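You operate a simulated robot arm through the tools that you are given. There is no shell and no other tool. Be economical: measure what you need, move in short steps, check, and stop when the job is done.

The job below is to be done with a simulated two-armed robot. You get a single attempt, and the scene is never put back.

## Task
Open the dust gate, switch the extract on, then brush the rust off the blue link.
Fine: green brush back, then extract off and gate shut. Set down upright: green brush. Where these are worked on the way, their far stop is far enough and under half their travel is too little: dust gate. What is to be rubbed or washed off counts as gone when no trace of it is left.

Only the result counts: the job must be done as asked and must still hold three seconds after the hand-in. Knocking over, shifting, dropping, spilling or breaking anything else fails it.

## Robot
Two 7-joint arms with fingered hands on one trunk that stands fixed in place. Base frame: the origin is at the foot of the trunk, x ahead of it, y to its left, z up. Units: mm, rad, N and s.
The left shoulder is at [72, 157, 1109], the right one opposite. With the tool pointing down near the work surface each hand reaches from about 100 to 700 mm from the base axis, measured 20 degrees to its own side. Payload 4 kg a hand.
The tool frame of a hand sits at the grasp point between the pads (the TCP): z along the fingers, y along the line on which they close. The tips reach 30 mm beyond it. Largest opening 104 mm; the body of the gripper starts 35 mm behind the TCP. The gripper is a hand of 3 fingers: y runs from the thumb to the fingers, the wrist lies at [-15, -104, -178] in the tool frame, and closing takes about 1.5 s.
Orientation is that of the tool frame in the base frame, as a unit quaternion [x, y, z, w]. With the fingers straight down and the wrist toward the robot, the tool's x, y and z point along [0, 1, 0], [1, 0, 0] and [0, 0, -1] of the base frame.

## Interface
- The arms move only by the tool jog_arm. It takes "left_moves", "right_moves" or both (then of equal length, played together; a hand with none holds still); each is a list of rows, each a list of 7 numbers: the shift along the base's x, y, z in units of 40 mm (1.0 is 40 mm), then the turn, a rotation vector about the base's x, y, z in units of 8 degrees (1.0 is 8 degrees), then the gripper command, from -1 (shut) to 1 (fully open), values between in proportion. In form: [[tx, ty, tz, rx, ry, rz, jaw], ...]. A call has 1 to 20 rows; each row shifts and turns the commanded pose from where the row before left it. A call with a number of a shift or a turn outside -1 to 1 is refused whole. Rows are played at 5 a second. More than 50 mm and 0.15 rad between two rows, or a gripper value outside its range, and nothing of the call is played. Where a pose cannot be reached the arm comes as near as it can. A force on the tool above 40 N (or 10 N above the force at the start of the call, whichever is more), or a blocked arm, ends the call early, and 0.2 s more pass. Each finger travels about 153 mm/s and halts on what it meets, pressing with about 33 N; the grip force reading is that of the motor and also rises with nothing between the fingers. The clock runs only during rows and for 0.2 s after the last one: add rows that do not move to give the fingers time. It gives the time, the measured TCP pose, the force on the tool (base axes), the opening and the grip force at its end, in the units of the frame above (readings bear some noise), with the torque about the TCP (base axes, N m) and any sound that the robot's microphone picked up.
- Cameras (640 x 400 px; columns grow to the right, rows downward): "scene" is now at [119.1, 45.7, 1328.8]; the picture's right is [0.62, -0.79, -0.00], its down [-0.53, -0.42, -0.74] and it looks along [0.58, 0.46, -0.68] (base axes); focal length 258 px, centre (320, 200). "left" rides on the left gripper at [-64, -94, -117] in its tool frame; the picture's right is [-0.72, -0.33, 0.61], its down [0.64, -0.65, 0.40] and it looks along [0.27, 0.68, 0.68] (tool axes); focal length 238 px, centre (320, 200). "right" rides on the right gripper at [64, -94, -117] in its tool frame; the picture's right is [-0.72, 0.33, -0.61], its down [-0.64, -0.65, 0.41] and it looks along [-0.27, 0.68, 0.68] (tool axes); focal length 238 px, centre (320, 200). There is no depth. A picture from a camera that has moved, and an enlarged one, comes with that camera's place and axes in the base frame and with its lens. The place of the scene camera against the robot may be out by one fixed shift of up to 12 mm in any direction.
- camera(camera): a new picture of that camera. It takes no simulated time.
- raise_lower(by): slides the trunk up (or, below 0, down) by that many mm; the arms and the scene camera ride with it, the base frame stays. It gives what a move gives, with no picture.
- grasp_type(shape, hand): the hand has 3 fingers and takes this shape, open, in about a second: jaw (thumb against the fingers, like two jaws); tri (thumb and two fingers); tip (a fingertip pinch); poke (one finger out to press); point (the index stretched); flat (the hand flat); cup (the hand cupped); fist (a fist). The gripper value then closes the fingers along that shape, each until it touches; the sizes above hold for jaw. It gives what a move gives, with no picture.
- turn_head(pan, tilt): turns the head with the scene camera to pan (to the left, within 1.501 rad either way) and tilt (down, from -0.506 to 1.204), counted from straight ahead of the robot. It gives what a move gives.
- zoom(camera, box): a new picture of the part [left, top, right, bottom] of that camera's present view, enlarged. It takes no simulated time.
- close_job(): hands the job in; it is judged then, once.

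Go step by step. Nothing tells you positions but the pictures and the camera data: compare them with the known pose of the tool, close in by small moves and look again before you grip or let go. The budget is 120 turns and 94 pictures, counting those below and the enlarged ones. Unless the task says otherwise, let go and move clear before handing in, and close with one line.

The tools are called after "Request:" by a JSON object that holds its "name" and its "arguments". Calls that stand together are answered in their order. jog_arm: Moves the arms, as the interface text tells. Its arguments: {"type":"object","properties":{"left_moves":{"type":"array","items":{"type":"array","items":{"type":"number"}}},"right_moves":{"type":"array","items":{"type":"array","items":{"type":"number"}}}},"required":[]} The other tools are called the same way: raise_lower (by) slides the trunk up or down; grasp_type (shape, hand) gives the hand a shape; turn_head (pan, tilt) turns the head that bears the scene camera; camera (camera) takes a picture; zoom (camera, box) takes an enlarged picture of a part of a camera's view; close_job () hands the job in.

At the start:

```text
t: 0.0
left_tool_pos: [422.4, 442.8, 1086.9]
left_tool_rot: [0.707, 0.707, -0.002, 0.001]
left_force: [0.5, -0.1, 0.4]
left_moment: [-0.01, -0.02, 0.01]
left_grip_width: 103.6
left_grasp_force: 0.1
left_shape: jaw
right_tool_pos: [577.8, -1.3, 1084.7]
right_tool_rot: [0.707, 0.707, -0.002, 0.0]
right_force: [0.0, 1.0, -0.4]
right_moment: [0.0, 0.02, -0.02]
right_grip_width: 103.7
right_grasp_force: 0.0
right_shape: jaw
trunk travel left (down, up): [-525.0, 415.0]
head pan, tilt: [0.667, 0.742]
```

scene: 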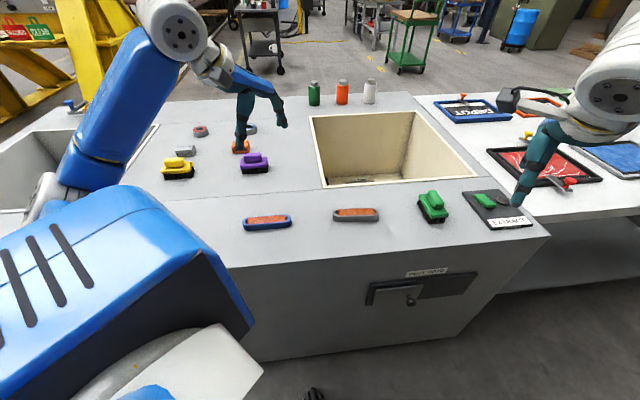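
right: 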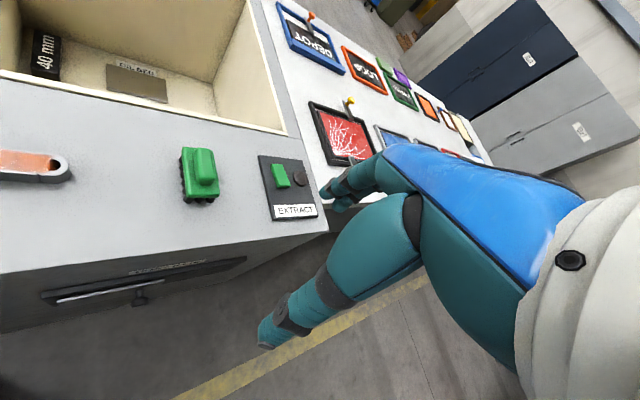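
left: 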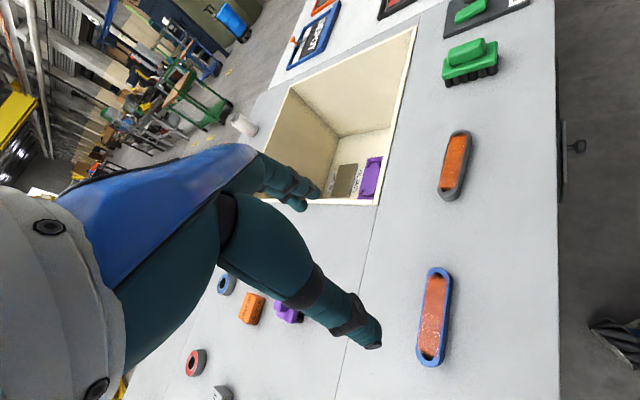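

I see the bench with the blue link, the green brush, the EXTRACT switch plate and, on the front face, what looks like the dust gate. I'll zoom in on these first.

Request:
{"name": "zoom", "arguments": {"camera": "scene", "box": [340, 240, 500, 340]}}

Request:
{"name": "zoom", "arguments": {"camera": "scene", "box": [400, 170, 560, 270]}}

Request:
{"name": "zoom", "arguments": {"camera": "scene", "box": [230, 180, 390, 280]}}

```text
4.00 times, centred on (420, 290) of scene
camera zoom: at [119.1, 45.7, 1328.8], right [0.62, -0.79, 0.0], down [-0.53, -0.42, -0.74], along [0.58, 0.46, -0.68], focal length 1031 px, centre (-80, -160)
```

zoom: 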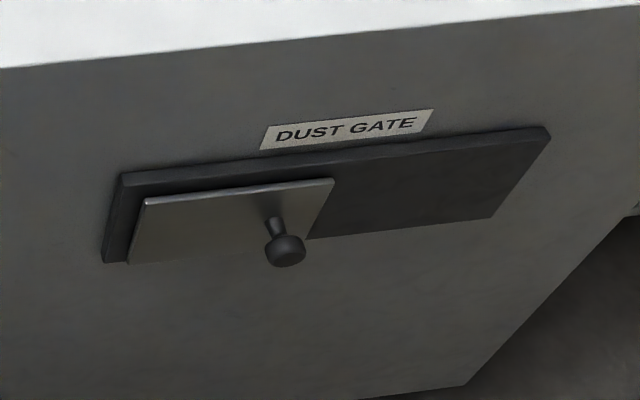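

```text
4.00 times, centred on (480, 220) of scene
camera zoom: at [119.1, 45.7, 1328.8], right [0.62, -0.79, 0.0], down [-0.53, -0.42, -0.74], along [0.58, 0.46, -0.68], focal length 1031 px, centre (-320, 120)
```

zoom: 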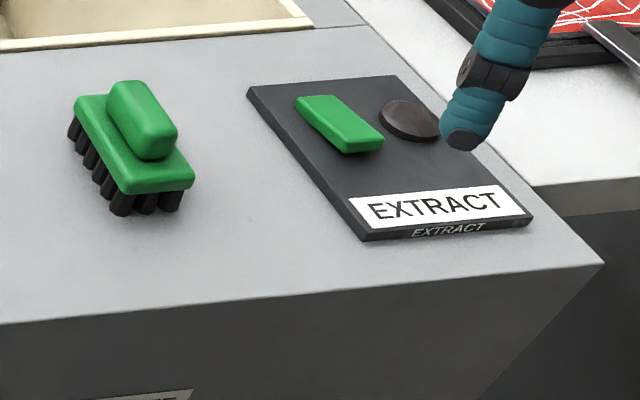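

```text
4.00 times, centred on (310, 230) of scene
camera zoom: at [119.1, 45.7, 1328.8], right [0.62, -0.79, 0.0], down [-0.53, -0.42, -0.74], along [0.58, 0.46, -0.68], focal length 1031 px, centre (360, 80)
```

zoom: 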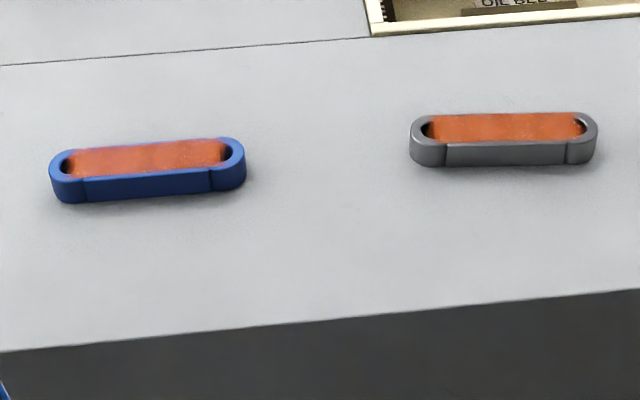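

The bench is turned about 45° to the robot. I put the gate knob near (569, 65, 585), the brush near (708, 122), the extract button near (830, 15) and the blue link near (397, 441). I'll pull the right hand back, lower the trunk a little, then turn the right hand to face the gate.

Request:
{"name": "jog_arm", "arguments": {"right_moves": [[-0.85, -0.4, 0, 0, 0, 0, 1], [-0.85, -0.4, 0, 0, 0, 0, 1], [-0.85, -0.4, 0, 0, 0, 0, 1]], "left_moves": [[0, 0, 1, 0, 0, 0, 1], [0, 0, 1, 0, 0, 0, 1], [0, 0, 0.5, 0, 0, 0, 1]]}}

Request:
{"name": "raise_lower", "arguments": {"by": -180}}

```text
t: 0.8
left_tool_pos: [420.2, 439.4, 1189.1]
left_tool_rot: [0.706, 0.708, 0.0, 0.001]
left_force: [0.1, 0.3, 0.3]
left_moment: [0.02, 0.0, 0.01]
left_grip_width: 103.4
left_grasp_force: 0.1
left_shape: jaw
right_tool_pos: [476.1, -50.3, 1085.7]
right_tool_rot: [0.707, 0.707, 0.001, 0.0]
right_force: [-0.5, -0.6, -0.5]
right_moment: [0.03, 0.02, 0.01]
right_grip_width: 103.7
right_grasp_force: 0.0
right_shape: jaw
trunk travel left (down, up): [-525.0, 415.0]
head pan, tilt: [0.667, 0.742]
```

```text
t: 2.8
left_tool_pos: [421.4, 441.6, 1009.9]
left_tool_rot: [0.706, 0.708, -0.001, 0.0]
left_force: [-0.5, -0.3, -0.5]
left_moment: [0.0, 0.02, 0.04]
left_grip_width: 103.7
left_grasp_force: 0.1
left_shape: jaw
right_tool_pos: [475.2, -50.1, 905.5]
right_tool_rot: [0.708, 0.707, 0.0, 0.0]
right_force: [0.0, -0.5, 0.2]
right_moment: [-0.01, -0.02, -0.02]
right_grip_width: 103.7
right_grasp_force: 0.0
right_shape: jaw
trunk travel left (down, up): [-345.0, 595.0]
head pan, tilt: [0.667, 0.742]
```

The right hand is clear of the bench edge. Next I turn it to face the gate while lowering it.

Request:
{"name": "jog_arm", "arguments": {"right_moves": [[0, 0, -0.5, 0.758, -0.314, -0.314, 1], [0, 0, -0.5, 0.758, -0.314, -0.314, 1], [0, 0, -0.5, 0.758, -0.314, -0.314, 1], [0, 0, -0.5, 0.758, -0.314, -0.314, 1], [0, 0, -0.5, 0.758, -0.314, -0.314, 1], [0, 0, -0.5, 0.758, -0.314, -0.314, 1], [0, 0, -0.5, 0.758, -0.314, -0.314, 1], [0, 0, -0.5, 0.758, -0.314, -0.314, 1], [0, 0, -0.5, 0.758, -0.314, -0.314, 1], [0, 0, -0.5, 0.758, -0.314, -0.314, 1], [0, 0, -0.5, 0.758, -0.314, -0.314, 1], [0, 0, -0.5, 0.758, -0.314, -0.314, 1], [0, 0, -0.5, 0.758, -0.314, -0.314, 1], [0, 0, -0.5, 0.758, -0.314, -0.314, 1]]}}

Request:
{"name": "camera", "arguments": {"camera": "scene"}}

Request:
{"name": "camera", "arguments": {"camera": "right"}}

```text
t: 5.8
left_tool_pos: [422.4, 441.4, 1009.4]
left_tool_rot: [0.707, 0.707, 0.0, 0.0]
left_force: [0.6, -0.9, -0.3]
left_moment: [0.01, 0.0, 0.02]
left_grip_width: 103.6
left_grasp_force: 0.0
left_shape: jaw
right_tool_pos: [493.8, -99.6, 752.6]
right_tool_rot: [0.748, 0.518, 0.364, -0.198]
right_force: [-0.1, 0.0, 0.6]
right_moment: [0.0, 0.0, -0.01]
right_grip_width: 103.7
right_grasp_force: 0.1
right_shape: jaw
right hand out of reach, approached as far as the arm can: row 7, 8, 9, 10, 11, 12, 13, 14
trunk travel left (down, up): [-345.0, 595.0]
head pan, tilt: [0.667, 0.742]
```

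```text
87 pictures are left
camera scene: at [117.9, 45.2, 1148.9], right [0.62, -0.79, 0.0], down [-0.53, -0.42, -0.74], along [0.58, 0.46, -0.68], focal length 258 px, centre (320, 200)
```

scene: 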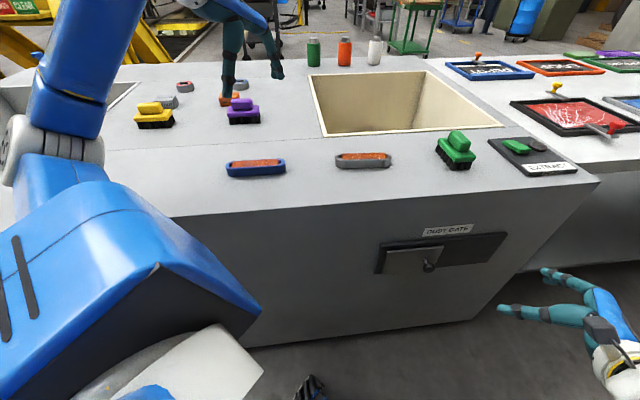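

```text
86 pictures are left
camera right: at [379.3, -102.1, 870.9], right [-0.05, -0.99, -0.11], down [-0.59, 0.12, -0.8], along [0.81, 0.02, -0.59], focal length 238 px, centre (320, 200)
```

right: 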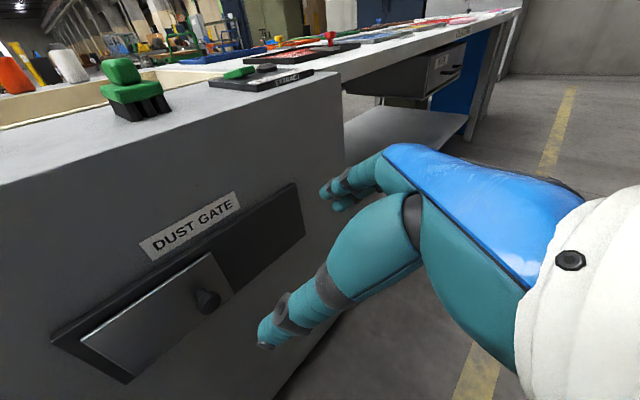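

The full horizontal hand pose is out of reach for the right arm, but a 45° downward one looks feasible. Better triangulation puts the knob at about (555, 58, 613). I'll turn to the 45° pose and check.

Request:
{"name": "jog_arm", "arguments": {"right_moves": [[0, 0, 0, -0.02, 0.19, -0.7, 1], [0, 0, 0, -0.02, 0.19, -0.7, 1], [0, 0, 0, -0.02, 0.19, -0.7, 1], [0, 0, 0, -0.02, 0.19, -0.7, 1]]}}

```text
t: 6.8
left_tool_pos: [422.8, 441.7, 1008.6]
left_tool_rot: [0.707, 0.707, -0.001, 0.001]
left_force: [0.2, 0.4, -0.3]
left_moment: [0.01, 0.0, 0.0]
left_grip_width: 103.7
left_grasp_force: 0.0
left_shape: jaw
right_tool_pos: [498.6, -147.0, 747.8]
right_tool_rot: [0.855, 0.352, 0.352, -0.146]
right_force: [0.9, 0.0, -0.4]
right_moment: [-0.02, 0.03, 0.03]
right_grip_width: 103.7
right_grasp_force: 0.1
right_shape: jaw
right hand out of reach, approached as far as the arm can: row 1, 2
trunk travel left (down, up): [-345.0, 595.0]
head pan, tilt: [0.667, 0.742]
```

The orientation is now right. Next I go to a stand-off point about 70 mm from the knob.

Request:
{"name": "jog_arm", "arguments": {"right_moves": [[0.105, 0.85, -0.43, 0, 0, 0, 1], [0.105, 0.85, -0.43, 0, 0, 0, 1], [0.105, 0.85, -0.43, 0, 0, 0, 1], [0.105, 0.85, -0.43, 0, 0, 0, 1], [0.105, 0.85, -0.43, 0, 0, 0, 1]]}}

Request:
{"name": "camera", "arguments": {"camera": "right"}}

Request:
{"name": "zoom", "arguments": {"camera": "scene", "box": [340, 200, 580, 350]}}

```text
t: 8.0
left_tool_pos: [421.9, 444.0, 1006.9]
left_tool_rot: [0.706, 0.708, -0.002, 0.001]
left_force: [0.0, -0.2, 0.2]
left_moment: [-0.03, -0.05, 0.02]
left_grip_width: 103.7
left_grasp_force: 0.0
left_shape: jaw
right_tool_pos: [520.0, 25.2, 661.9]
right_tool_rot: [0.854, 0.354, 0.352, -0.145]
right_force: [0.0, 0.7, 0.3]
right_moment: [0.01, 0.0, -0.05]
right_grip_width: 103.8
right_grasp_force: 0.0
right_shape: jaw
trunk travel left (down, up): [-345.0, 595.0]
head pan, tilt: [0.667, 0.742]
```

```text
85 pictures are left
camera right: at [425.6, 65.3, 790.5], right [-0.44, -0.9, -0.07], down [-0.58, 0.34, -0.74], along [0.69, -0.28, -0.67], focal length 238 px, centre (320, 200)
```

right: 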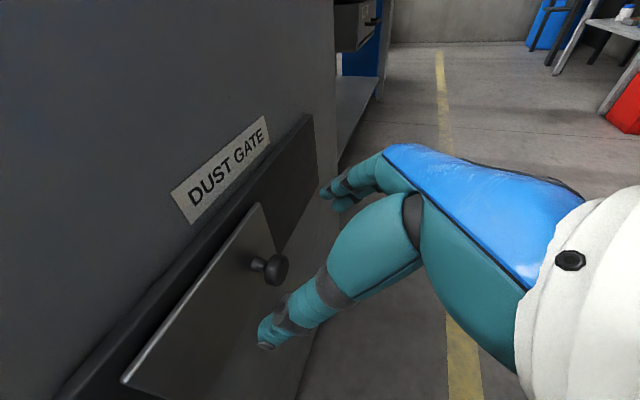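

```text
2.67 times, centred on (460, 275) of scene
camera zoom: at [119.0, 47.7, 1148.7], right [0.62, -0.79, 0.0], down [-0.53, -0.42, -0.73], along [0.58, 0.45, -0.68], focal length 688 px, centre (-53, 0)
```

zoom: 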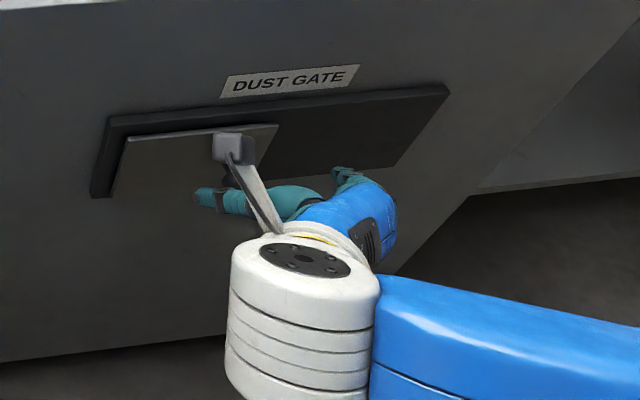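

The knob is at about (556, 61, 607), straight ahead along the fingers. I'll advance 50 mm and look again.

Request:
{"name": "jog_arm", "arguments": {"right_moves": [[0.31, 0.31, -0.44, 0, 0, 0, 1], [0.31, 0.31, -0.44, 0, 0, 0, 1]]}}

Request:
{"name": "camera", "arguments": {"camera": "right"}}

```text
t: 8.6
left_tool_pos: [422.7, 442.0, 1007.6]
left_tool_rot: [0.706, 0.708, 0.0, 0.001]
left_force: [-0.5, 0.9, -0.7]
left_moment: [-0.05, -0.04, -0.01]
left_grip_width: 103.6
left_grasp_force: 0.0
left_shape: jaw
right_tool_pos: [544.3, 48.3, 626.5]
right_tool_rot: [0.854, 0.354, 0.353, -0.145]
right_force: [0.9, 0.0, -0.6]
right_moment: [0.02, 0.0, -0.02]
right_grip_width: 104.0
right_grasp_force: 0.1
right_shape: jaw
trunk travel left (down, up): [-345.0, 595.0]
head pan, tilt: [0.667, 0.742]
```

```text
83 pictures are left
camera right: at [450.6, 88.6, 755.7], right [-0.44, -0.9, -0.07], down [-0.58, 0.34, -0.74], along [0.69, -0.28, -0.67], focal length 238 px, centre (320, 200)
```

right: 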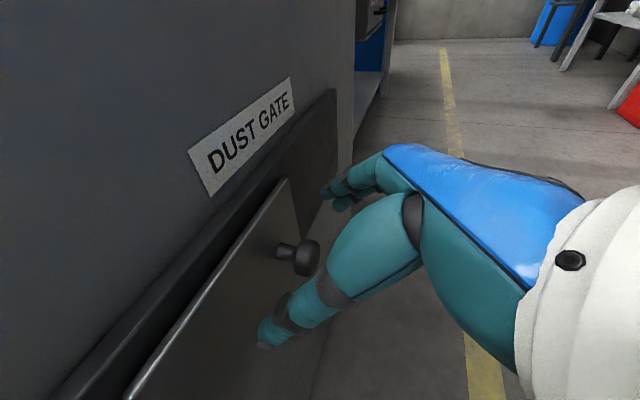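

The knob sits between the thumb and the fingers. I'll advance a little more and close.

Request:
{"name": "jog_arm", "arguments": {"right_moves": [[0.19, 0.19, -0.29, 0, 0, 0, 1], [0, 0, 0, 0, 0, 0, 0], [0, 0, 0, 0, 0, 0, -0.6], [0, 0, 0, 0, 0, 0, -1], [0, 0, 0, 0, 0, 0, -1], [0, 0, 0, 0, 0, 0, -1], [0, 0, 0, 0, 0, 0, -1]]}}

Request:
{"name": "camera", "arguments": {"camera": "right"}}

```text
t: 10.2
left_tool_pos: [423.8, 442.2, 1007.6]
left_tool_rot: [0.706, 0.708, 0.0, 0.0]
left_force: [-0.1, -0.4, 0.1]
left_moment: [0.02, 0.0, 0.0]
left_grip_width: 103.6
left_grasp_force: 0.1
left_shape: jaw
right_tool_pos: [551.8, 55.4, 615.1]
right_tool_rot: [0.854, 0.354, 0.352, -0.146]
right_force: [4.8, 4.5, -3.1]
right_moment: [-0.08, -0.21, -0.32]
right_grip_width: 16.6
right_grasp_force: 33.3
right_shape: jaw
trunk travel left (down, up): [-345.0, 595.0]
head pan, tilt: [0.667, 0.742]
```

```text
82 pictures are left
camera right: at [458.9, 95.5, 743.8], right [-0.44, -0.9, -0.07], down [-0.58, 0.34, -0.74], along [0.69, -0.28, -0.67], focal length 238 px, centre (320, 200)
```

right: 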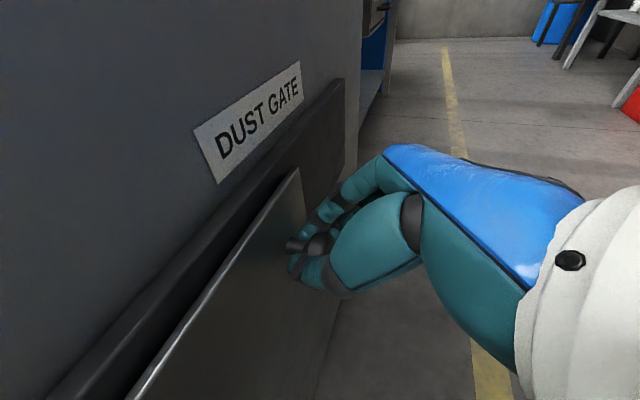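

The knob is gripped (16.6 mm). I'll slide it to the right along the bench face.

Request:
{"name": "jog_arm", "arguments": {"right_moves": [[0.35, -0.35, 0, 0, 0, 0, -1], [0.35, -0.35, 0, 0, 0, 0, -1], [0.35, -0.35, 0, 0, 0, 0, -1], [0.35, -0.35, 0, 0, 0, 0, -1]]}}

Request:
{"name": "camera", "arguments": {"camera": "right"}}

```text
t: 11.2
left_tool_pos: [422.5, 442.1, 1008.2]
left_tool_rot: [0.707, 0.708, 0.0, 0.0]
left_force: [0.7, 0.4, 0.3]
left_moment: [-0.03, 0.03, 0.0]
left_grip_width: 103.5
left_grasp_force: 0.1
left_shape: jaw
right_tool_pos: [609.2, -1.2, 615.0]
right_tool_rot: [0.854, 0.353, 0.353, -0.146]
right_force: [5.3, 7.0, -0.8]
right_moment: [-0.03, -0.16, -0.22]
right_grip_width: 15.9
right_grasp_force: 33.1
right_shape: jaw
trunk travel left (down, up): [-345.0, 595.0]
head pan, tilt: [0.667, 0.742]
```

```text
81 pictures are left
camera right: at [515.3, 39.2, 743.8], right [-0.44, -0.9, -0.07], down [-0.58, 0.34, -0.74], along [0.69, -0.28, -0.67], focal length 238 px, centre (320, 200)
```

right: 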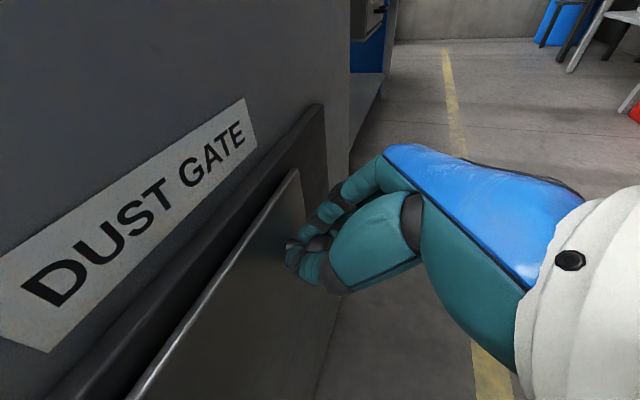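

The plate follows the hand. I'll continue in smaller steps to the stop.

Request:
{"name": "jog_arm", "arguments": {"right_moves": [[0.25, -0.25, 0, 0, 0, 0, -1], [0.25, -0.25, 0, 0, 0, 0, -1], [0.25, -0.25, 0, 0, 0, 0, -1], [0.25, -0.25, 0, 0, 0, 0, -1], [0.25, -0.25, 0, 0, 0, 0, -1]]}}

Request:
{"name": "camera", "arguments": {"camera": "right"}}

Request:
{"name": "zoom", "arguments": {"camera": "scene", "box": [340, 200, 580, 350]}}

```text
t: 12.4
left_tool_pos: [420.6, 443.6, 1008.3]
left_tool_rot: [0.706, 0.708, 0.0, 0.001]
left_force: [-0.9, 0.0, -0.7]
left_moment: [0.03, 0.0, -0.01]
left_grip_width: 103.5
left_grasp_force: 0.1
left_shape: jaw
right_tool_pos: [654.0, -46.5, 614.9]
right_tool_rot: [0.853, 0.357, 0.35, -0.148]
right_force: [-11.1, 12.0, 1.0]
right_moment: [0.26, 0.18, 0.32]
right_grip_width: 15.6
right_grasp_force: 32.6
right_shape: jaw
trunk travel left (down, up): [-345.0, 595.0]
head pan, tilt: [0.667, 0.742]
```

```text
80 pictures are left
camera right: at [561.6, -7.1, 744.5], right [-0.43, -0.9, -0.07], down [-0.59, 0.34, -0.74], along [0.69, -0.27, -0.67], focal length 238 px, centre (320, 200)
```

right: 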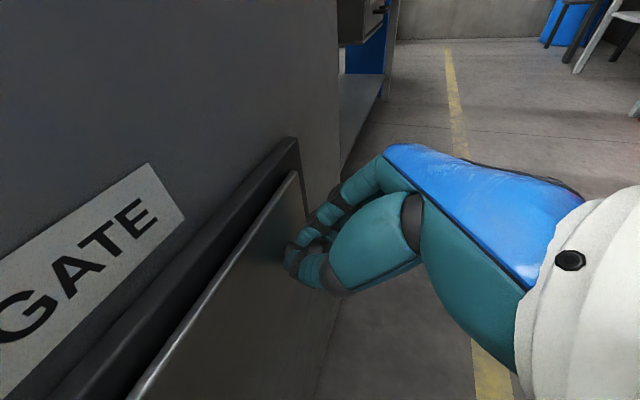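

```text
2.67 times, centred on (460, 275) of scene
camera zoom: at [116.6, 48.4, 1148.9], right [0.62, -0.79, 0.0], down [-0.53, -0.42, -0.74], along [0.58, 0.45, -0.68], focal length 688 px, centre (-53, 0)
```

zoom: 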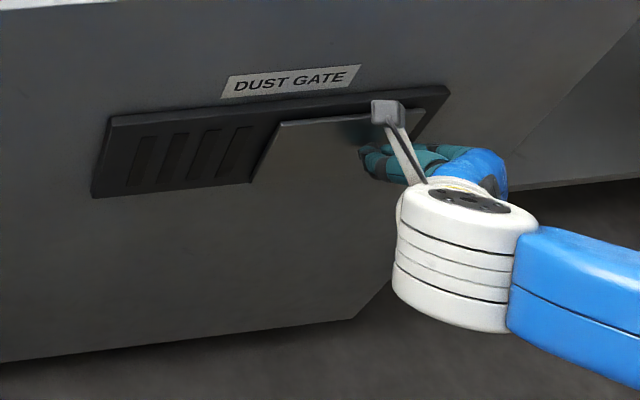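

The slots are exposed and the force is rising, so the gate is at or near its stop. One small further push to confirm, then I let go and back off.

Request:
{"name": "jog_arm", "arguments": {"right_moves": [[0.12, -0.12, 0, 0, 0, 0, -1], [0, 0, 0, 0, 0, 0, -1]]}}

Request:
{"name": "jog_arm", "arguments": {"right_moves": [[0, 0, 0, 0, 0, 0, 0.2], [0, 0, 0, 0, 0, 0, 1], [0, 0, 0, 0, 0, 0, 1], [0, 0, 0, 0, 0, 0, 1], [-0.35, -0.35, 0.5, 0, 0, 0, 1], [-0.35, -0.35, 0.5, 0, 0, 0, 1], [-0.35, -0.35, 0.5, 0, 0, 0, 1]]}}

Request:
{"name": "zoom", "arguments": {"camera": "scene", "box": [340, 200, 580, 350]}}

```text
t: 13.0
left_tool_pos: [418.9, 443.5, 1008.9]
left_tool_rot: [0.707, 0.708, 0.0, 0.003]
left_force: [-0.2, -0.4, 0.2]
left_moment: [-0.01, -0.01, 0.02]
left_grip_width: 103.5
left_grasp_force: 0.1
left_shape: jaw
right_tool_pos: [658.8, -49.8, 617.5]
right_tool_rot: [0.853, 0.357, 0.351, -0.149]
right_force: [-18.6, 23.0, 4.2]
right_moment: [0.45, 0.26, 0.55]
right_grip_width: 15.9
right_grasp_force: 33.0
right_shape: jaw
trunk travel left (down, up): [-345.0, 595.0]
head pan, tilt: [0.667, 0.742]
```

```text
t: 14.6
left_tool_pos: [420.2, 441.7, 1008.9]
left_tool_rot: [0.707, 0.707, 0.001, 0.001]
left_force: [-0.1, 1.0, 0.6]
left_moment: [0.01, 0.0, 0.01]
left_grip_width: 103.6
left_grasp_force: 0.0
left_shape: jaw
right_tool_pos: [620.7, -99.3, 676.5]
right_tool_rot: [0.854, 0.353, 0.353, -0.146]
right_force: [0.3, 0.1, -0.4]
right_moment: [0.02, -0.03, 0.02]
right_grip_width: 103.7
right_grasp_force: 0.0
right_shape: jaw
trunk travel left (down, up): [-345.0, 595.0]
head pan, tilt: [0.667, 0.742]
```

```text
2.67 times, centred on (460, 275) of scene
camera zoom: at [117.9, 44.8, 1148.9], right [0.62, -0.79, 0.0], down [-0.53, -0.42, -0.74], along [0.58, 0.46, -0.68], focal length 688 px, centre (-53, 0)
```

zoom: 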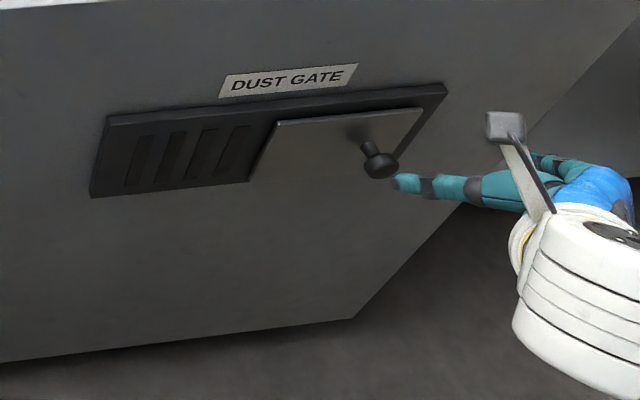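

The gate is fully open. Now the extract button, at about (830, 15, 830). I'll raise the right hand clear and reorient it to point forward and down for a poke.

Request:
{"name": "jog_arm", "arguments": {"right_moves": [[-0.3, 0, 0.64, -0.641, -0.194, 0.524, 1], [-0.3, 0, 0.64, -0.641, -0.194, 0.524, 1], [0, 0, 0.64, -0.641, -0.194, 0.524, 1], [0, 0, 0.64, -0.641, -0.194, 0.524, 1], [0, 0, 0.64, -0.641, -0.194, 0.524, 1], [0, 0, 0.64, -0.641, -0.194, 0.524, 1], [0, 0, 0.64, -0.641, -0.194, 0.524, 1], [0, 0, 0.64, -0.641, -0.194, 0.524, 1], [0, 0, 0.64, -0.641, -0.194, 0.524, 1], [0, 0, 0.64, -0.641, -0.194, 0.524, 1]]}}

Request:
{"name": "grasp_type", "arguments": {"hand": "right", "shape": "poke"}}

Request:
{"name": "camera", "arguments": {"camera": "right"}}

Request:
{"name": "camera", "arguments": {"camera": "scene"}}

```text
t: 16.8
left_tool_pos: [421.3, 441.0, 1009.3]
left_tool_rot: [0.707, 0.708, 0.0, -0.001]
left_force: [-0.3, 0.4, 0.3]
left_moment: [-0.02, 0.01, 0.05]
left_grip_width: 103.5
left_grasp_force: 0.2
left_shape: jaw
right_tool_pos: [596.9, -97.1, 930.7]
right_tool_rot: [0.602, 0.755, 0.202, 0.163]
right_force: [0.3, -0.3, 0.4]
right_moment: [0.0, 0.02, -0.06]
right_grip_width: 103.8
right_grasp_force: 0.0
right_shape: jaw
trunk travel left (down, up): [-345.0, 595.0]
head pan, tilt: [0.667, 0.742]
```

```text
t: 17.7
left_tool_pos: [421.5, 440.4, 1009.6]
left_tool_rot: [0.706, 0.708, 0.0, 0.001]
left_force: [0.1, -0.3, 0.0]
left_moment: [0.02, 0.0, 0.02]
left_grip_width: 103.7
left_grasp_force: 0.1
left_shape: jaw
right_tool_pos: [597.9, -97.4, 929.5]
right_tool_rot: [0.603, 0.755, 0.202, 0.162]
right_force: [-0.8, 0.1, 0.3]
right_moment: [-0.02, 0.01, -0.02]
right_grip_width: 0.0
right_grasp_force: 0.1
right_shape: poke
trunk travel left (down, up): [-345.0, 595.0]
head pan, tilt: [0.667, 0.742]
```

```text
77 pictures are left
camera right: at [446.9, -66.2, 985.3], right [0.13, -0.71, 0.7], down [-0.21, -0.71, -0.68], along [0.97, -0.06, -0.24], focal length 238 px, centre (320, 200)
```

right: 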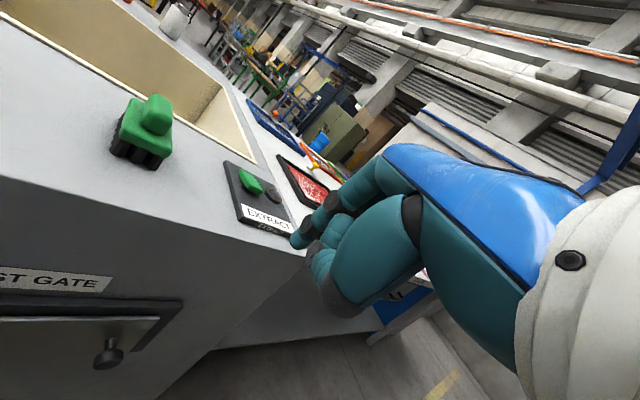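

```text
76 pictures are left
camera scene: at [118.5, 44.7, 1148.9], right [0.62, -0.79, 0.0], down [-0.53, -0.42, -0.74], along [0.58, 0.46, -0.68], focal length 258 px, centre (320, 200)
```

scene: 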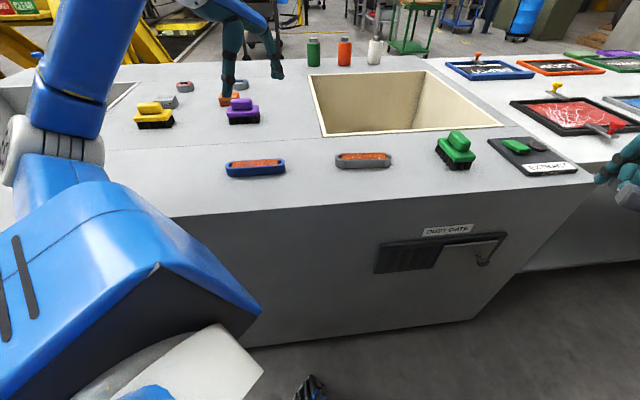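

The gate slots show clearly. I'll turn the head toward the right hand so I can locate the poke fingertip.

Request:
{"name": "turn_head", "arguments": {"pan": 0.15, "tilt": 0.6}}

Request:
{"name": "camera", "arguments": {"camera": "scene"}}

Request:
{"name": "zoom", "arguments": {"camera": "right", "box": [220, 140, 380, 240]}}

```text
t: 18.6
left_tool_pos: [422.5, 441.5, 1008.5]
left_tool_rot: [0.706, 0.708, 0.0, 0.0]
left_force: [-0.3, -0.1, 0.2]
left_moment: [0.05, 0.0, 0.02]
left_grip_width: 103.8
left_grasp_force: 0.0
left_shape: jaw
right_tool_pos: [599.4, -97.8, 930.2]
right_tool_rot: [0.603, 0.754, 0.202, 0.162]
right_force: [0.8, 0.4, -0.3]
right_moment: [0.0, 0.0, -0.02]
right_grip_width: 0.0
right_grasp_force: 0.0
right_shape: poke
trunk travel left (down, up): [-345.0, 595.0]
head pan, tilt: [0.15, 0.6]
```

```text
75 pictures are left
camera scene: at [140.6, 6.5, 1161.0], right [0.15, -0.99, 0.0], down [-0.56, -0.09, -0.82], along [0.81, 0.12, -0.57], focal length 258 px, centre (320, 200)
```

scene: 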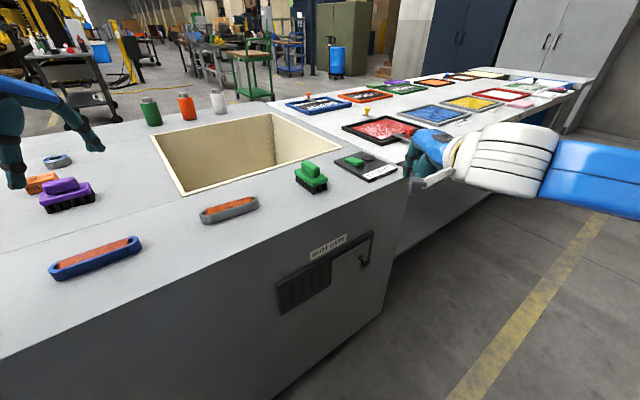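

```text
4.00 times, centred on (300, 190) of right
camera zoom: at [446.9, -66.2, 985.2], right [0.13, -0.71, 0.69], down [-0.21, -0.71, -0.68], along [0.97, -0.06, -0.24], focal length 953 px, centre (400, 240)
```

zoom: 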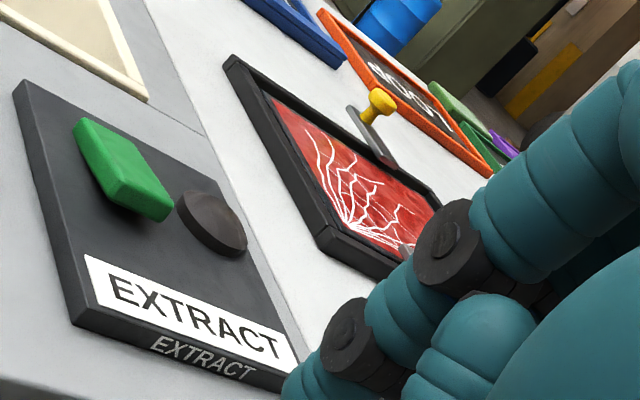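

Request:
{"name": "zoom", "arguments": {"camera": "scene", "box": [320, 110, 480, 210]}}

```text
4.00 times, centred on (400, 160) of scene
camera zoom: at [140.6, 6.5, 1161.0], right [0.15, -0.99, 0.0], down [-0.56, -0.09, -0.82], along [0.81, 0.12, -0.57], focal length 1031 px, centre (0, 360)
```

zoom: 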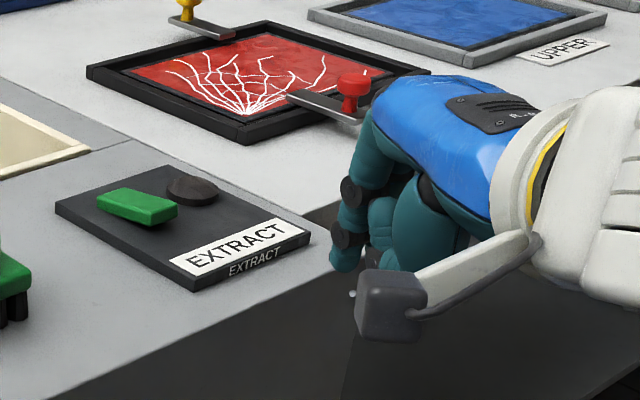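

The button is at about (830, 15, 827). I'll move the poking finger toward a point above it, keeping height.

Request:
{"name": "jog_arm", "arguments": {"right_moves": [[0.83, 0.43, 0, 0, 0, 0, -1], [0.83, 0.43, 0, 0, 0, 0, -1], [0.83, 0.43, 0, 0, 0, 0, -1], [0.83, 0.43, 0, 0, 0, 0, -1], [0.83, 0.43, 0, 0, 0, 0, -1], [0.83, 0.43, 0, 0, 0, 0, -1]]}}

Request:
{"name": "camera", "arguments": {"camera": "right"}}

Request:
{"name": "zoom", "arguments": {"camera": "scene", "box": [280, 90, 440, 190]}}

```text
t: 20.0
left_tool_pos: [422.8, 441.8, 1007.7]
left_tool_rot: [0.707, 0.708, -0.001, 0.0]
left_force: [0.4, 0.8, 0.2]
left_moment: [-0.04, -0.03, -0.01]
left_grip_width: 103.8
left_grasp_force: 0.1
left_shape: jaw
right_tool_pos: [797.2, 5.4, 931.3]
right_tool_rot: [0.604, 0.754, 0.201, 0.162]
right_force: [-0.7, 0.2, -0.4]
right_moment: [-0.02, 0.04, 0.0]
right_grip_width: 0.2
right_grasp_force: 0.1
right_shape: poke
trunk travel left (down, up): [-345.0, 595.0]
head pan, tilt: [0.15, 0.6]
```

```text
72 pictures are left
camera right: at [645.9, 37.4, 985.6], right [0.13, -0.7, 0.7], down [-0.21, -0.71, -0.67], along [0.97, -0.06, -0.24], focal length 238 px, centre (320, 200)
```

right: 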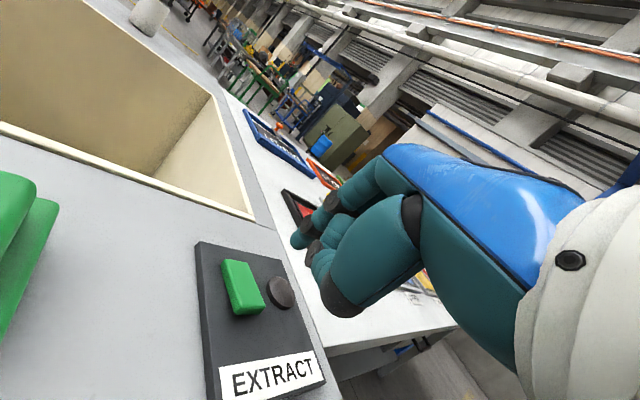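

```text
4.00 times, centred on (360, 140) of scene
camera zoom: at [141.9, 8.9, 1160.8], right [0.15, -0.99, 0.0], down [-0.56, -0.09, -0.82], along [0.81, 0.12, -0.57], focal length 1031 px, centre (160, 440)
```

zoom: 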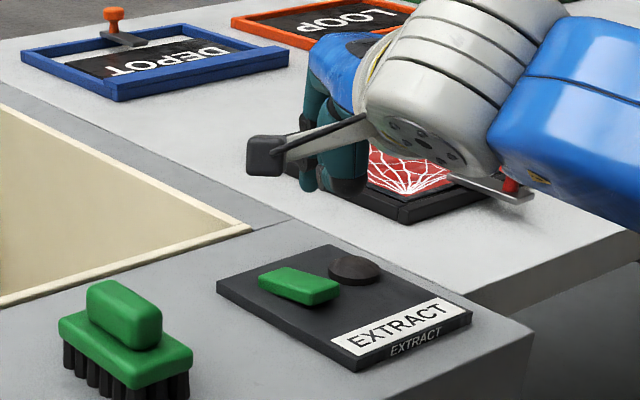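

The reach is good. I put the fingertip near (800, 17, 913), so I'll move 32 mm forward and descend 50 mm, then check.

Request:
{"name": "jog_arm", "arguments": {"right_moves": [[0.4, 0, 0, 0, 0, 0, -1], [0.4, 0, -0.4, 0, 0, 0, -1], [0, 0, -0.85, 0, 0, 0, -1]]}}

Request:
{"name": "camera", "arguments": {"camera": "right"}}

Request:
{"name": "zoom", "arguments": {"camera": "scene", "box": [280, 90, 440, 190]}}

```text
t: 20.8
left_tool_pos: [421.8, 441.3, 1008.3]
left_tool_rot: [0.706, 0.708, 0.0, 0.0]
left_force: [0.7, -0.2, -0.1]
left_moment: [0.0, 0.03, -0.01]
left_grip_width: 103.7
left_grasp_force: 0.1
left_shape: jaw
right_tool_pos: [830.1, 4.2, 882.5]
right_tool_rot: [0.603, 0.754, 0.202, 0.163]
right_force: [-0.4, 0.3, -0.4]
right_moment: [0.0, -0.01, 0.01]
right_grip_width: 0.1
right_grasp_force: 0.0
right_shape: poke
trunk travel left (down, up): [-345.0, 595.0]
head pan, tilt: [0.15, 0.6]
```

```text
70 pictures are left
camera right: at [677.9, 35.5, 936.5], right [0.13, -0.71, 0.7], down [-0.21, -0.71, -0.68], along [0.97, -0.06, -0.24], focal length 238 px, centre (320, 200)
```

right: 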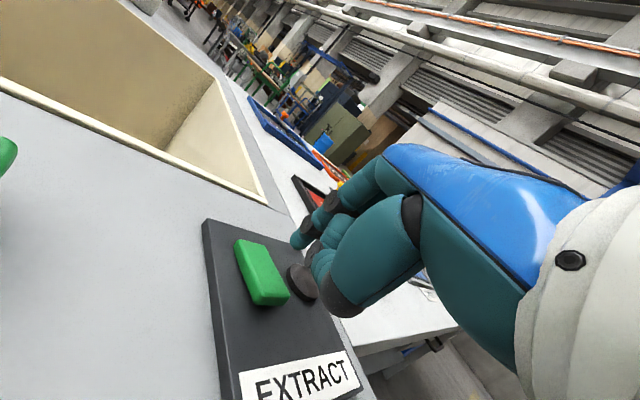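

```text
4.00 times, centred on (360, 140) of scene
camera zoom: at [141.8, 7.1, 1160.9], right [0.15, -0.99, 0.0], down [-0.56, -0.09, -0.82], along [0.81, 0.12, -0.57], focal length 1031 px, centre (160, 440)
```

zoom: 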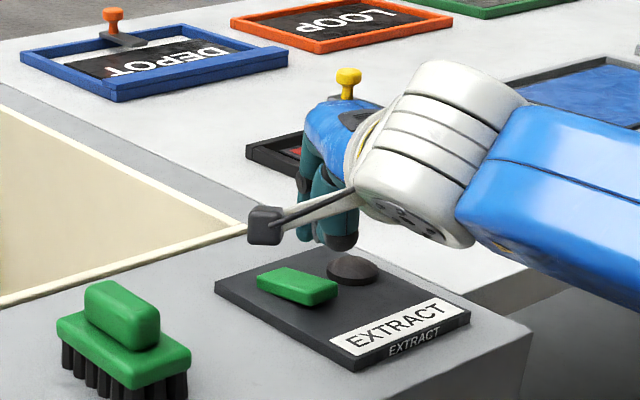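

By projection the fingertip comes down onto the button centre, and the curled thumb stays higher. I'll descend in small steps.

Request:
{"name": "jog_arm", "arguments": {"right_moves": [[0.02, 0.02, -0.6, 0, 0, 0, -1], [0, 0, -0.1, 0, 0, 0, -1]]}}

Request:
{"name": "zoom", "arguments": {"camera": "right", "box": [220, 190, 380, 290]}}

Request:
{"name": "zoom", "arguments": {"camera": "scene", "box": [310, 120, 410, 182]}}

```text
t: 21.4
left_tool_pos: [421.0, 441.0, 1009.2]
left_tool_rot: [0.706, 0.708, 0.0, 0.0]
left_force: [-0.3, 0.1, -0.4]
left_moment: [0.01, 0.0, -0.03]
left_grip_width: 103.4
left_grasp_force: 0.1
left_shape: jaw
right_tool_pos: [828.8, 5.5, 853.4]
right_tool_rot: [0.602, 0.754, 0.204, 0.162]
right_force: [0.2, 0.5, 0.1]
right_moment: [0.01, 0.02, 0.02]
right_grip_width: 0.0
right_grasp_force: 0.1
right_shape: poke
trunk travel left (down, up): [-345.0, 595.0]
head pan, tilt: [0.15, 0.6]
```

```text
4.00 times, centred on (300, 240) of right
camera zoom: at [677.9, 37.2, 908.6], right [0.13, -0.71, 0.7], down [-0.21, -0.71, -0.68], along [0.97, -0.06, -0.24], focal length 953 px, centre (400, 40)
```

zoom: 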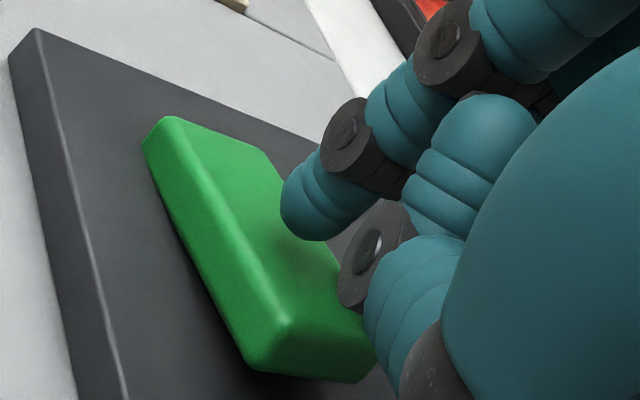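

```text
6.40 times, centred on (360, 151) of scene
camera zoom: at [140.8, 7.3, 1161.0], right [0.15, -0.99, 0.0], down [-0.56, -0.09, -0.82], along [0.81, 0.12, -0.57], focal length 1650 px, centre (64, 514)
```

zoom: 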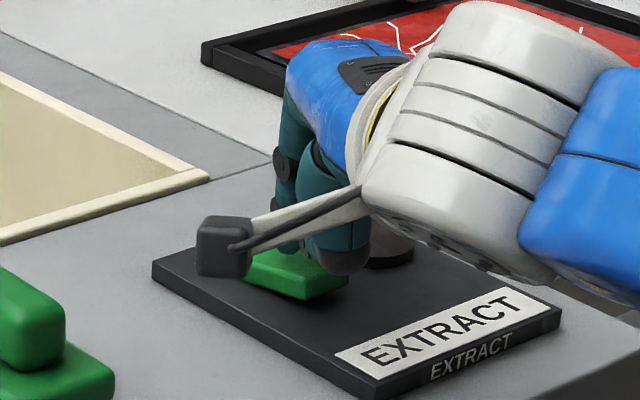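

The fingertip is over the right half of the button. I'll shift 6 mm in +y and press down.

Request:
{"name": "jog_arm", "arguments": {"right_moves": [[0, 0.15, 0, 0, 0, 0, -1], [0, 0, -0.15, 0, 0, 0, -1], [0, 0, -0.15, 0, 0, 0, -1]]}}

Request:
{"name": "zoom", "arguments": {"camera": "right", "box": [220, 190, 380, 290]}}

```text
t: 22.2
left_tool_pos: [417.9, 439.9, 1012.2]
left_tool_rot: [0.708, 0.707, 0.001, 0.002]
left_force: [0.7, -0.2, -0.1]
left_moment: [-0.03, -0.04, -0.03]
left_grip_width: 103.3
left_grasp_force: 0.1
left_shape: jaw
right_tool_pos: [827.9, 10.5, 849.6]
right_tool_rot: [0.602, 0.753, 0.206, 0.166]
right_force: [-0.7, -1.8, 20.7]
right_moment: [-0.05, -0.29, -0.01]
right_grip_width: 0.1
right_grasp_force: 0.0
right_shape: poke
trunk travel left (down, up): [-345.0, 595.0]
head pan, tilt: [0.15, 0.6]
heard: click
```

```text
4.00 times, centred on (300, 240) of right
camera zoom: at [675.2, 41.8, 902.2], right [0.13, -0.71, 0.69], down [-0.21, -0.7, -0.68], along [0.97, -0.06, -0.23], focal length 953 px, centre (400, 40)
```

zoom: 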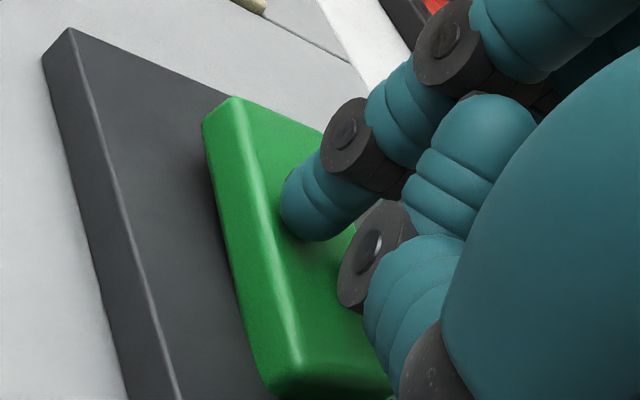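

Click heard, with 20 N on the finger. I'll lift off and check the lamp.

Request:
{"name": "jog_arm", "arguments": {"right_moves": [[0, 0, 0.4, 0, 0, 0, -1], [0, 0, 0.8, 0, 0, 0, -1], [-0.8, -0.4, 0.5, 0, 0, 0, -1], [-0.9, -0.5, 0.2, 0, 0, 0, -1], [-0.9, -0.5, 0, 0, 0, 0, -1]]}}

Request:
{"name": "zoom", "arguments": {"camera": "scene", "box": [280, 110, 440, 210]}}

```text
t: 23.4
left_tool_pos: [420.6, 441.0, 1008.9]
left_tool_rot: [0.707, 0.708, 0.0, 0.0]
left_force: [-0.6, -0.5, -0.2]
left_moment: [-0.03, -0.03, 0.0]
left_grip_width: 103.4
left_grasp_force: 0.1
left_shape: jaw
right_tool_pos: [725.8, -40.6, 918.7]
right_tool_rot: [0.603, 0.754, 0.202, 0.163]
right_force: [0.0, -0.3, -1.1]
right_moment: [0.03, 0.01, 0.0]
right_grip_width: 0.1
right_grasp_force: 0.1
right_shape: poke
trunk travel left (down, up): [-345.0, 595.0]
head pan, tilt: [0.15, 0.6]
```

```text
4.00 times, centred on (360, 160) of scene
camera zoom: at [139.9, 5.8, 1161.2], right [0.15, -0.99, 0.0], down [-0.56, -0.09, -0.82], along [0.81, 0.12, -0.57], focal length 1031 px, centre (160, 360)
```

zoom: 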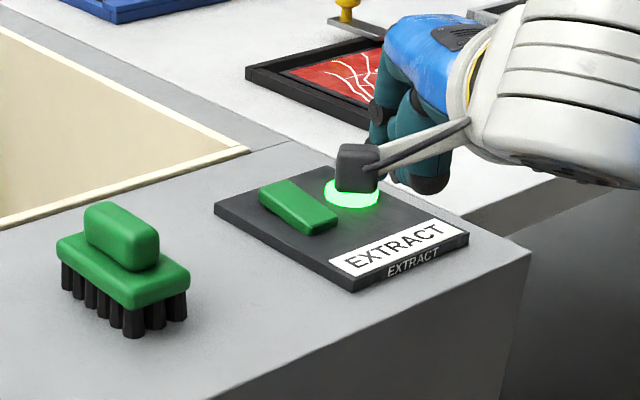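

The lamp is green, so the extract is on. Now the right hand retracts and the left hand goes above the green brush near (708, 122), yawed −45°.

Request:
{"name": "jog_arm", "arguments": {"left_moves": [[0.7175, -0.7975, 0, 0, 0, -0.5625, 1], [0.7175, -0.7975, 0, 0, 0, -0.5625, 1], [0.7175, -0.7975, 0, 0, 0, -0.5625, 1], [0.7175, -0.7975, 0, 0, 0, -0.5625, 1], [0.7175, -0.7975, 0, 0, 0, -0.5625, 1], [0.7175, -0.7975, 0, 0, 0, -0.5625, 1], [0.7175, -0.7975, 0, 0, 0, -0.5625, 1], [0.7175, -0.7975, 0, 0, 0, -0.5625, 1], [0.7175, -0.7975, 0, 0, 0, -0.5625, 1], [0.7175, -0.7975, 0, 0, 0, -0.5625, 1]], "right_moves": [[-0.5, -0.4, 0, 0, 0, 0, -1], [-0.5, -0.4, 0, 0, 0, 0, -1], [-0.5, -0.4, 0, 0, 0, 0, -1], [-0.5, -0.4, 0, 0, 0, 0, -1], [-0.5, -0.4, 0, 0, 0, 0, -1], [-0.5, -0.4, 0, 0, 0, 0, -1], [-0.5, -0.4, 0, 0, 0, 0, -1], [-0.5, -0.4, 0, 0, 0, 0, -1], [0, 0, 0, 0, 0, 0, -1], [0, 0, 0, 0, 0, 0, -1]]}}

Request:
{"name": "camera", "arguments": {"camera": "left"}}

Request:
{"name": "camera", "arguments": {"camera": "scene"}}

```text
t: 25.6
left_tool_pos: [710.5, 119.5, 1009.4]
left_tool_rot: [0.924, 0.383, 0.0, -0.001]
left_force: [-0.3, 0.0, -0.1]
left_moment: [0.08, -0.03, 0.04]
left_grip_width: 103.7
left_grasp_force: 0.1
left_shape: jaw
right_tool_pos: [564.9, -175.1, 915.2]
right_tool_rot: [0.603, 0.754, 0.204, 0.161]
right_force: [-0.5, 0.7, 0.5]
right_moment: [0.07, -0.04, 0.0]
right_grip_width: 0.2
right_grasp_force: 0.0
right_shape: poke
trunk travel left (down, up): [-345.0, 595.0]
head pan, tilt: [0.15, 0.6]
```

```text
64 pictures are left
camera left: at [598.8, 141.6, 1124.9], right [-0.74, -0.28, -0.61], down [-0.01, 0.92, -0.4], along [0.67, -0.29, -0.68], focal length 238 px, centre (320, 200)
```

left: 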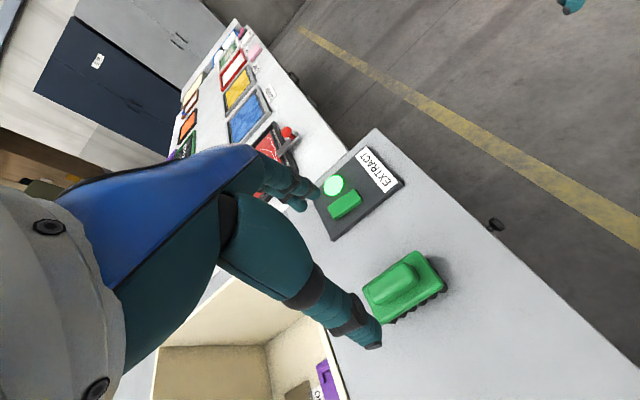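

```text
63 pictures are left
camera scene: at [141.9, 2.4, 1160.9], right [0.15, -0.99, 0.0], down [-0.56, -0.08, -0.82], along [0.81, 0.13, -0.57], focal length 258 px, centre (320, 200)
```

scene: 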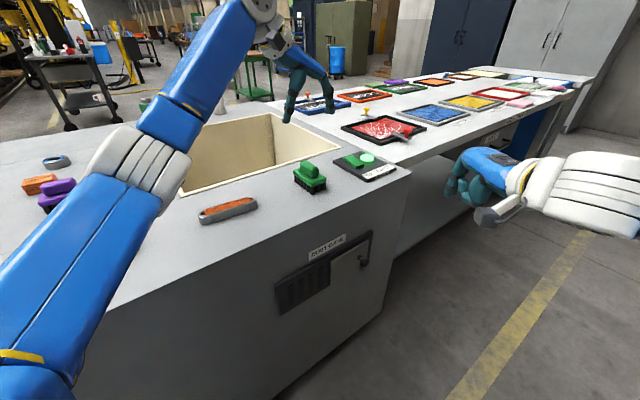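

The hand is above the brush. I'll zoom in to get the handle's yaw.

Request:
{"name": "zoom", "arguments": {"camera": "left", "box": [340, 240, 460, 315]}}

```text
5.33 times, centred on (400, 278) of left
camera zoom: at [598.8, 141.6, 1124.9], right [-0.74, -0.28, -0.61], down [-0.01, 0.92, -0.4], along [0.67, -0.29, -0.68], focal length 1271 px, centre (-107, -213)
```

zoom: 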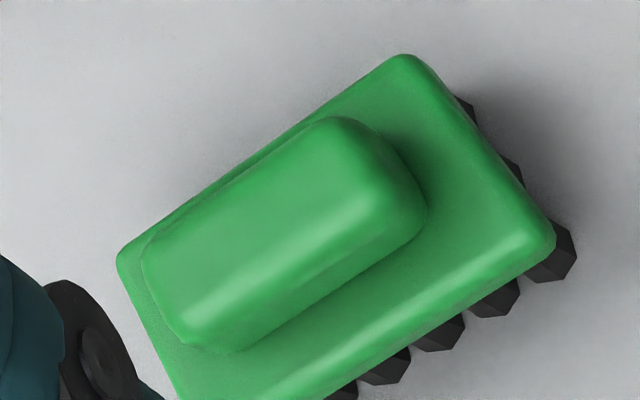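

The brush is yawed exactly 45° and its handle is centred near (710, 127). I'll correct the position, descend partway and look again.

Request:
{"name": "jog_arm", "arguments": {"left_moves": [[-0.02, 0.08, -0.9, 0, 0, 0, 1], [-0.02, 0.08, -0.9, 0, 0, 0, 1], [0, 0, -0.2, 0, 0, 0, 1]]}}

Request:
{"name": "camera", "arguments": {"camera": "left"}}

Request:
{"name": "zoom", "arguments": {"camera": "scene", "box": [250, 110, 370, 210]}}

```text
t: 26.4
left_tool_pos: [707.1, 124.8, 929.7]
left_tool_rot: [0.924, 0.383, 0.001, -0.001]
left_force: [0.7, -0.1, 0.0]
left_moment: [0.0, -0.01, 0.02]
left_grip_width: 103.8
left_grasp_force: 0.1
left_shape: jaw
right_tool_pos: [563.6, -174.0, 915.6]
right_tool_rot: [0.604, 0.754, 0.203, 0.163]
right_force: [-0.1, 0.2, 0.0]
right_moment: [-0.01, -0.06, 0.01]
right_grip_width: 0.0
right_grasp_force: 0.1
right_shape: poke
trunk travel left (down, up): [-345.0, 595.0]
head pan, tilt: [0.15, 0.6]
```

```text
61 pictures are left
camera left: at [595.7, 148.1, 1045.1], right [-0.74, -0.28, -0.61], down [-0.01, 0.91, -0.4], along [0.67, -0.29, -0.68], focal length 238 px, centre (320, 200)
```

left: 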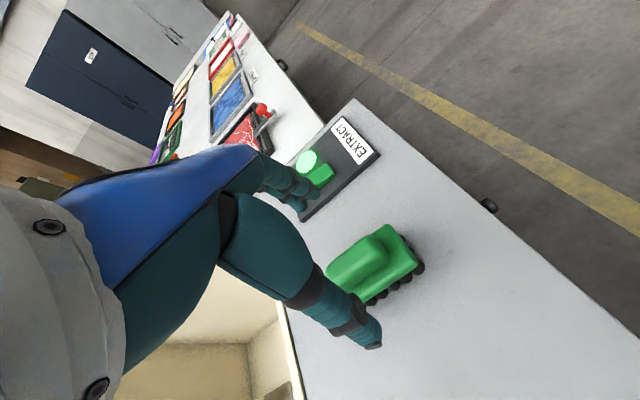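

```text
4.00 times, centred on (310, 160) of scene
camera zoom: at [141.4, 4.2, 1161.0], right [0.15, -0.99, 0.0], down [-0.56, -0.08, -0.82], along [0.81, 0.12, -0.57], focal length 1031 px, centre (360, 360)
```

zoom: 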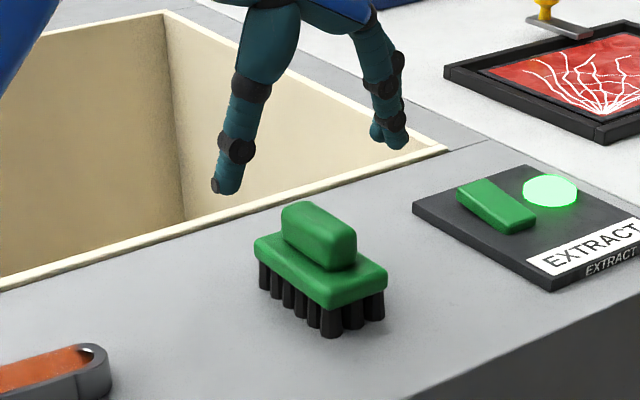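

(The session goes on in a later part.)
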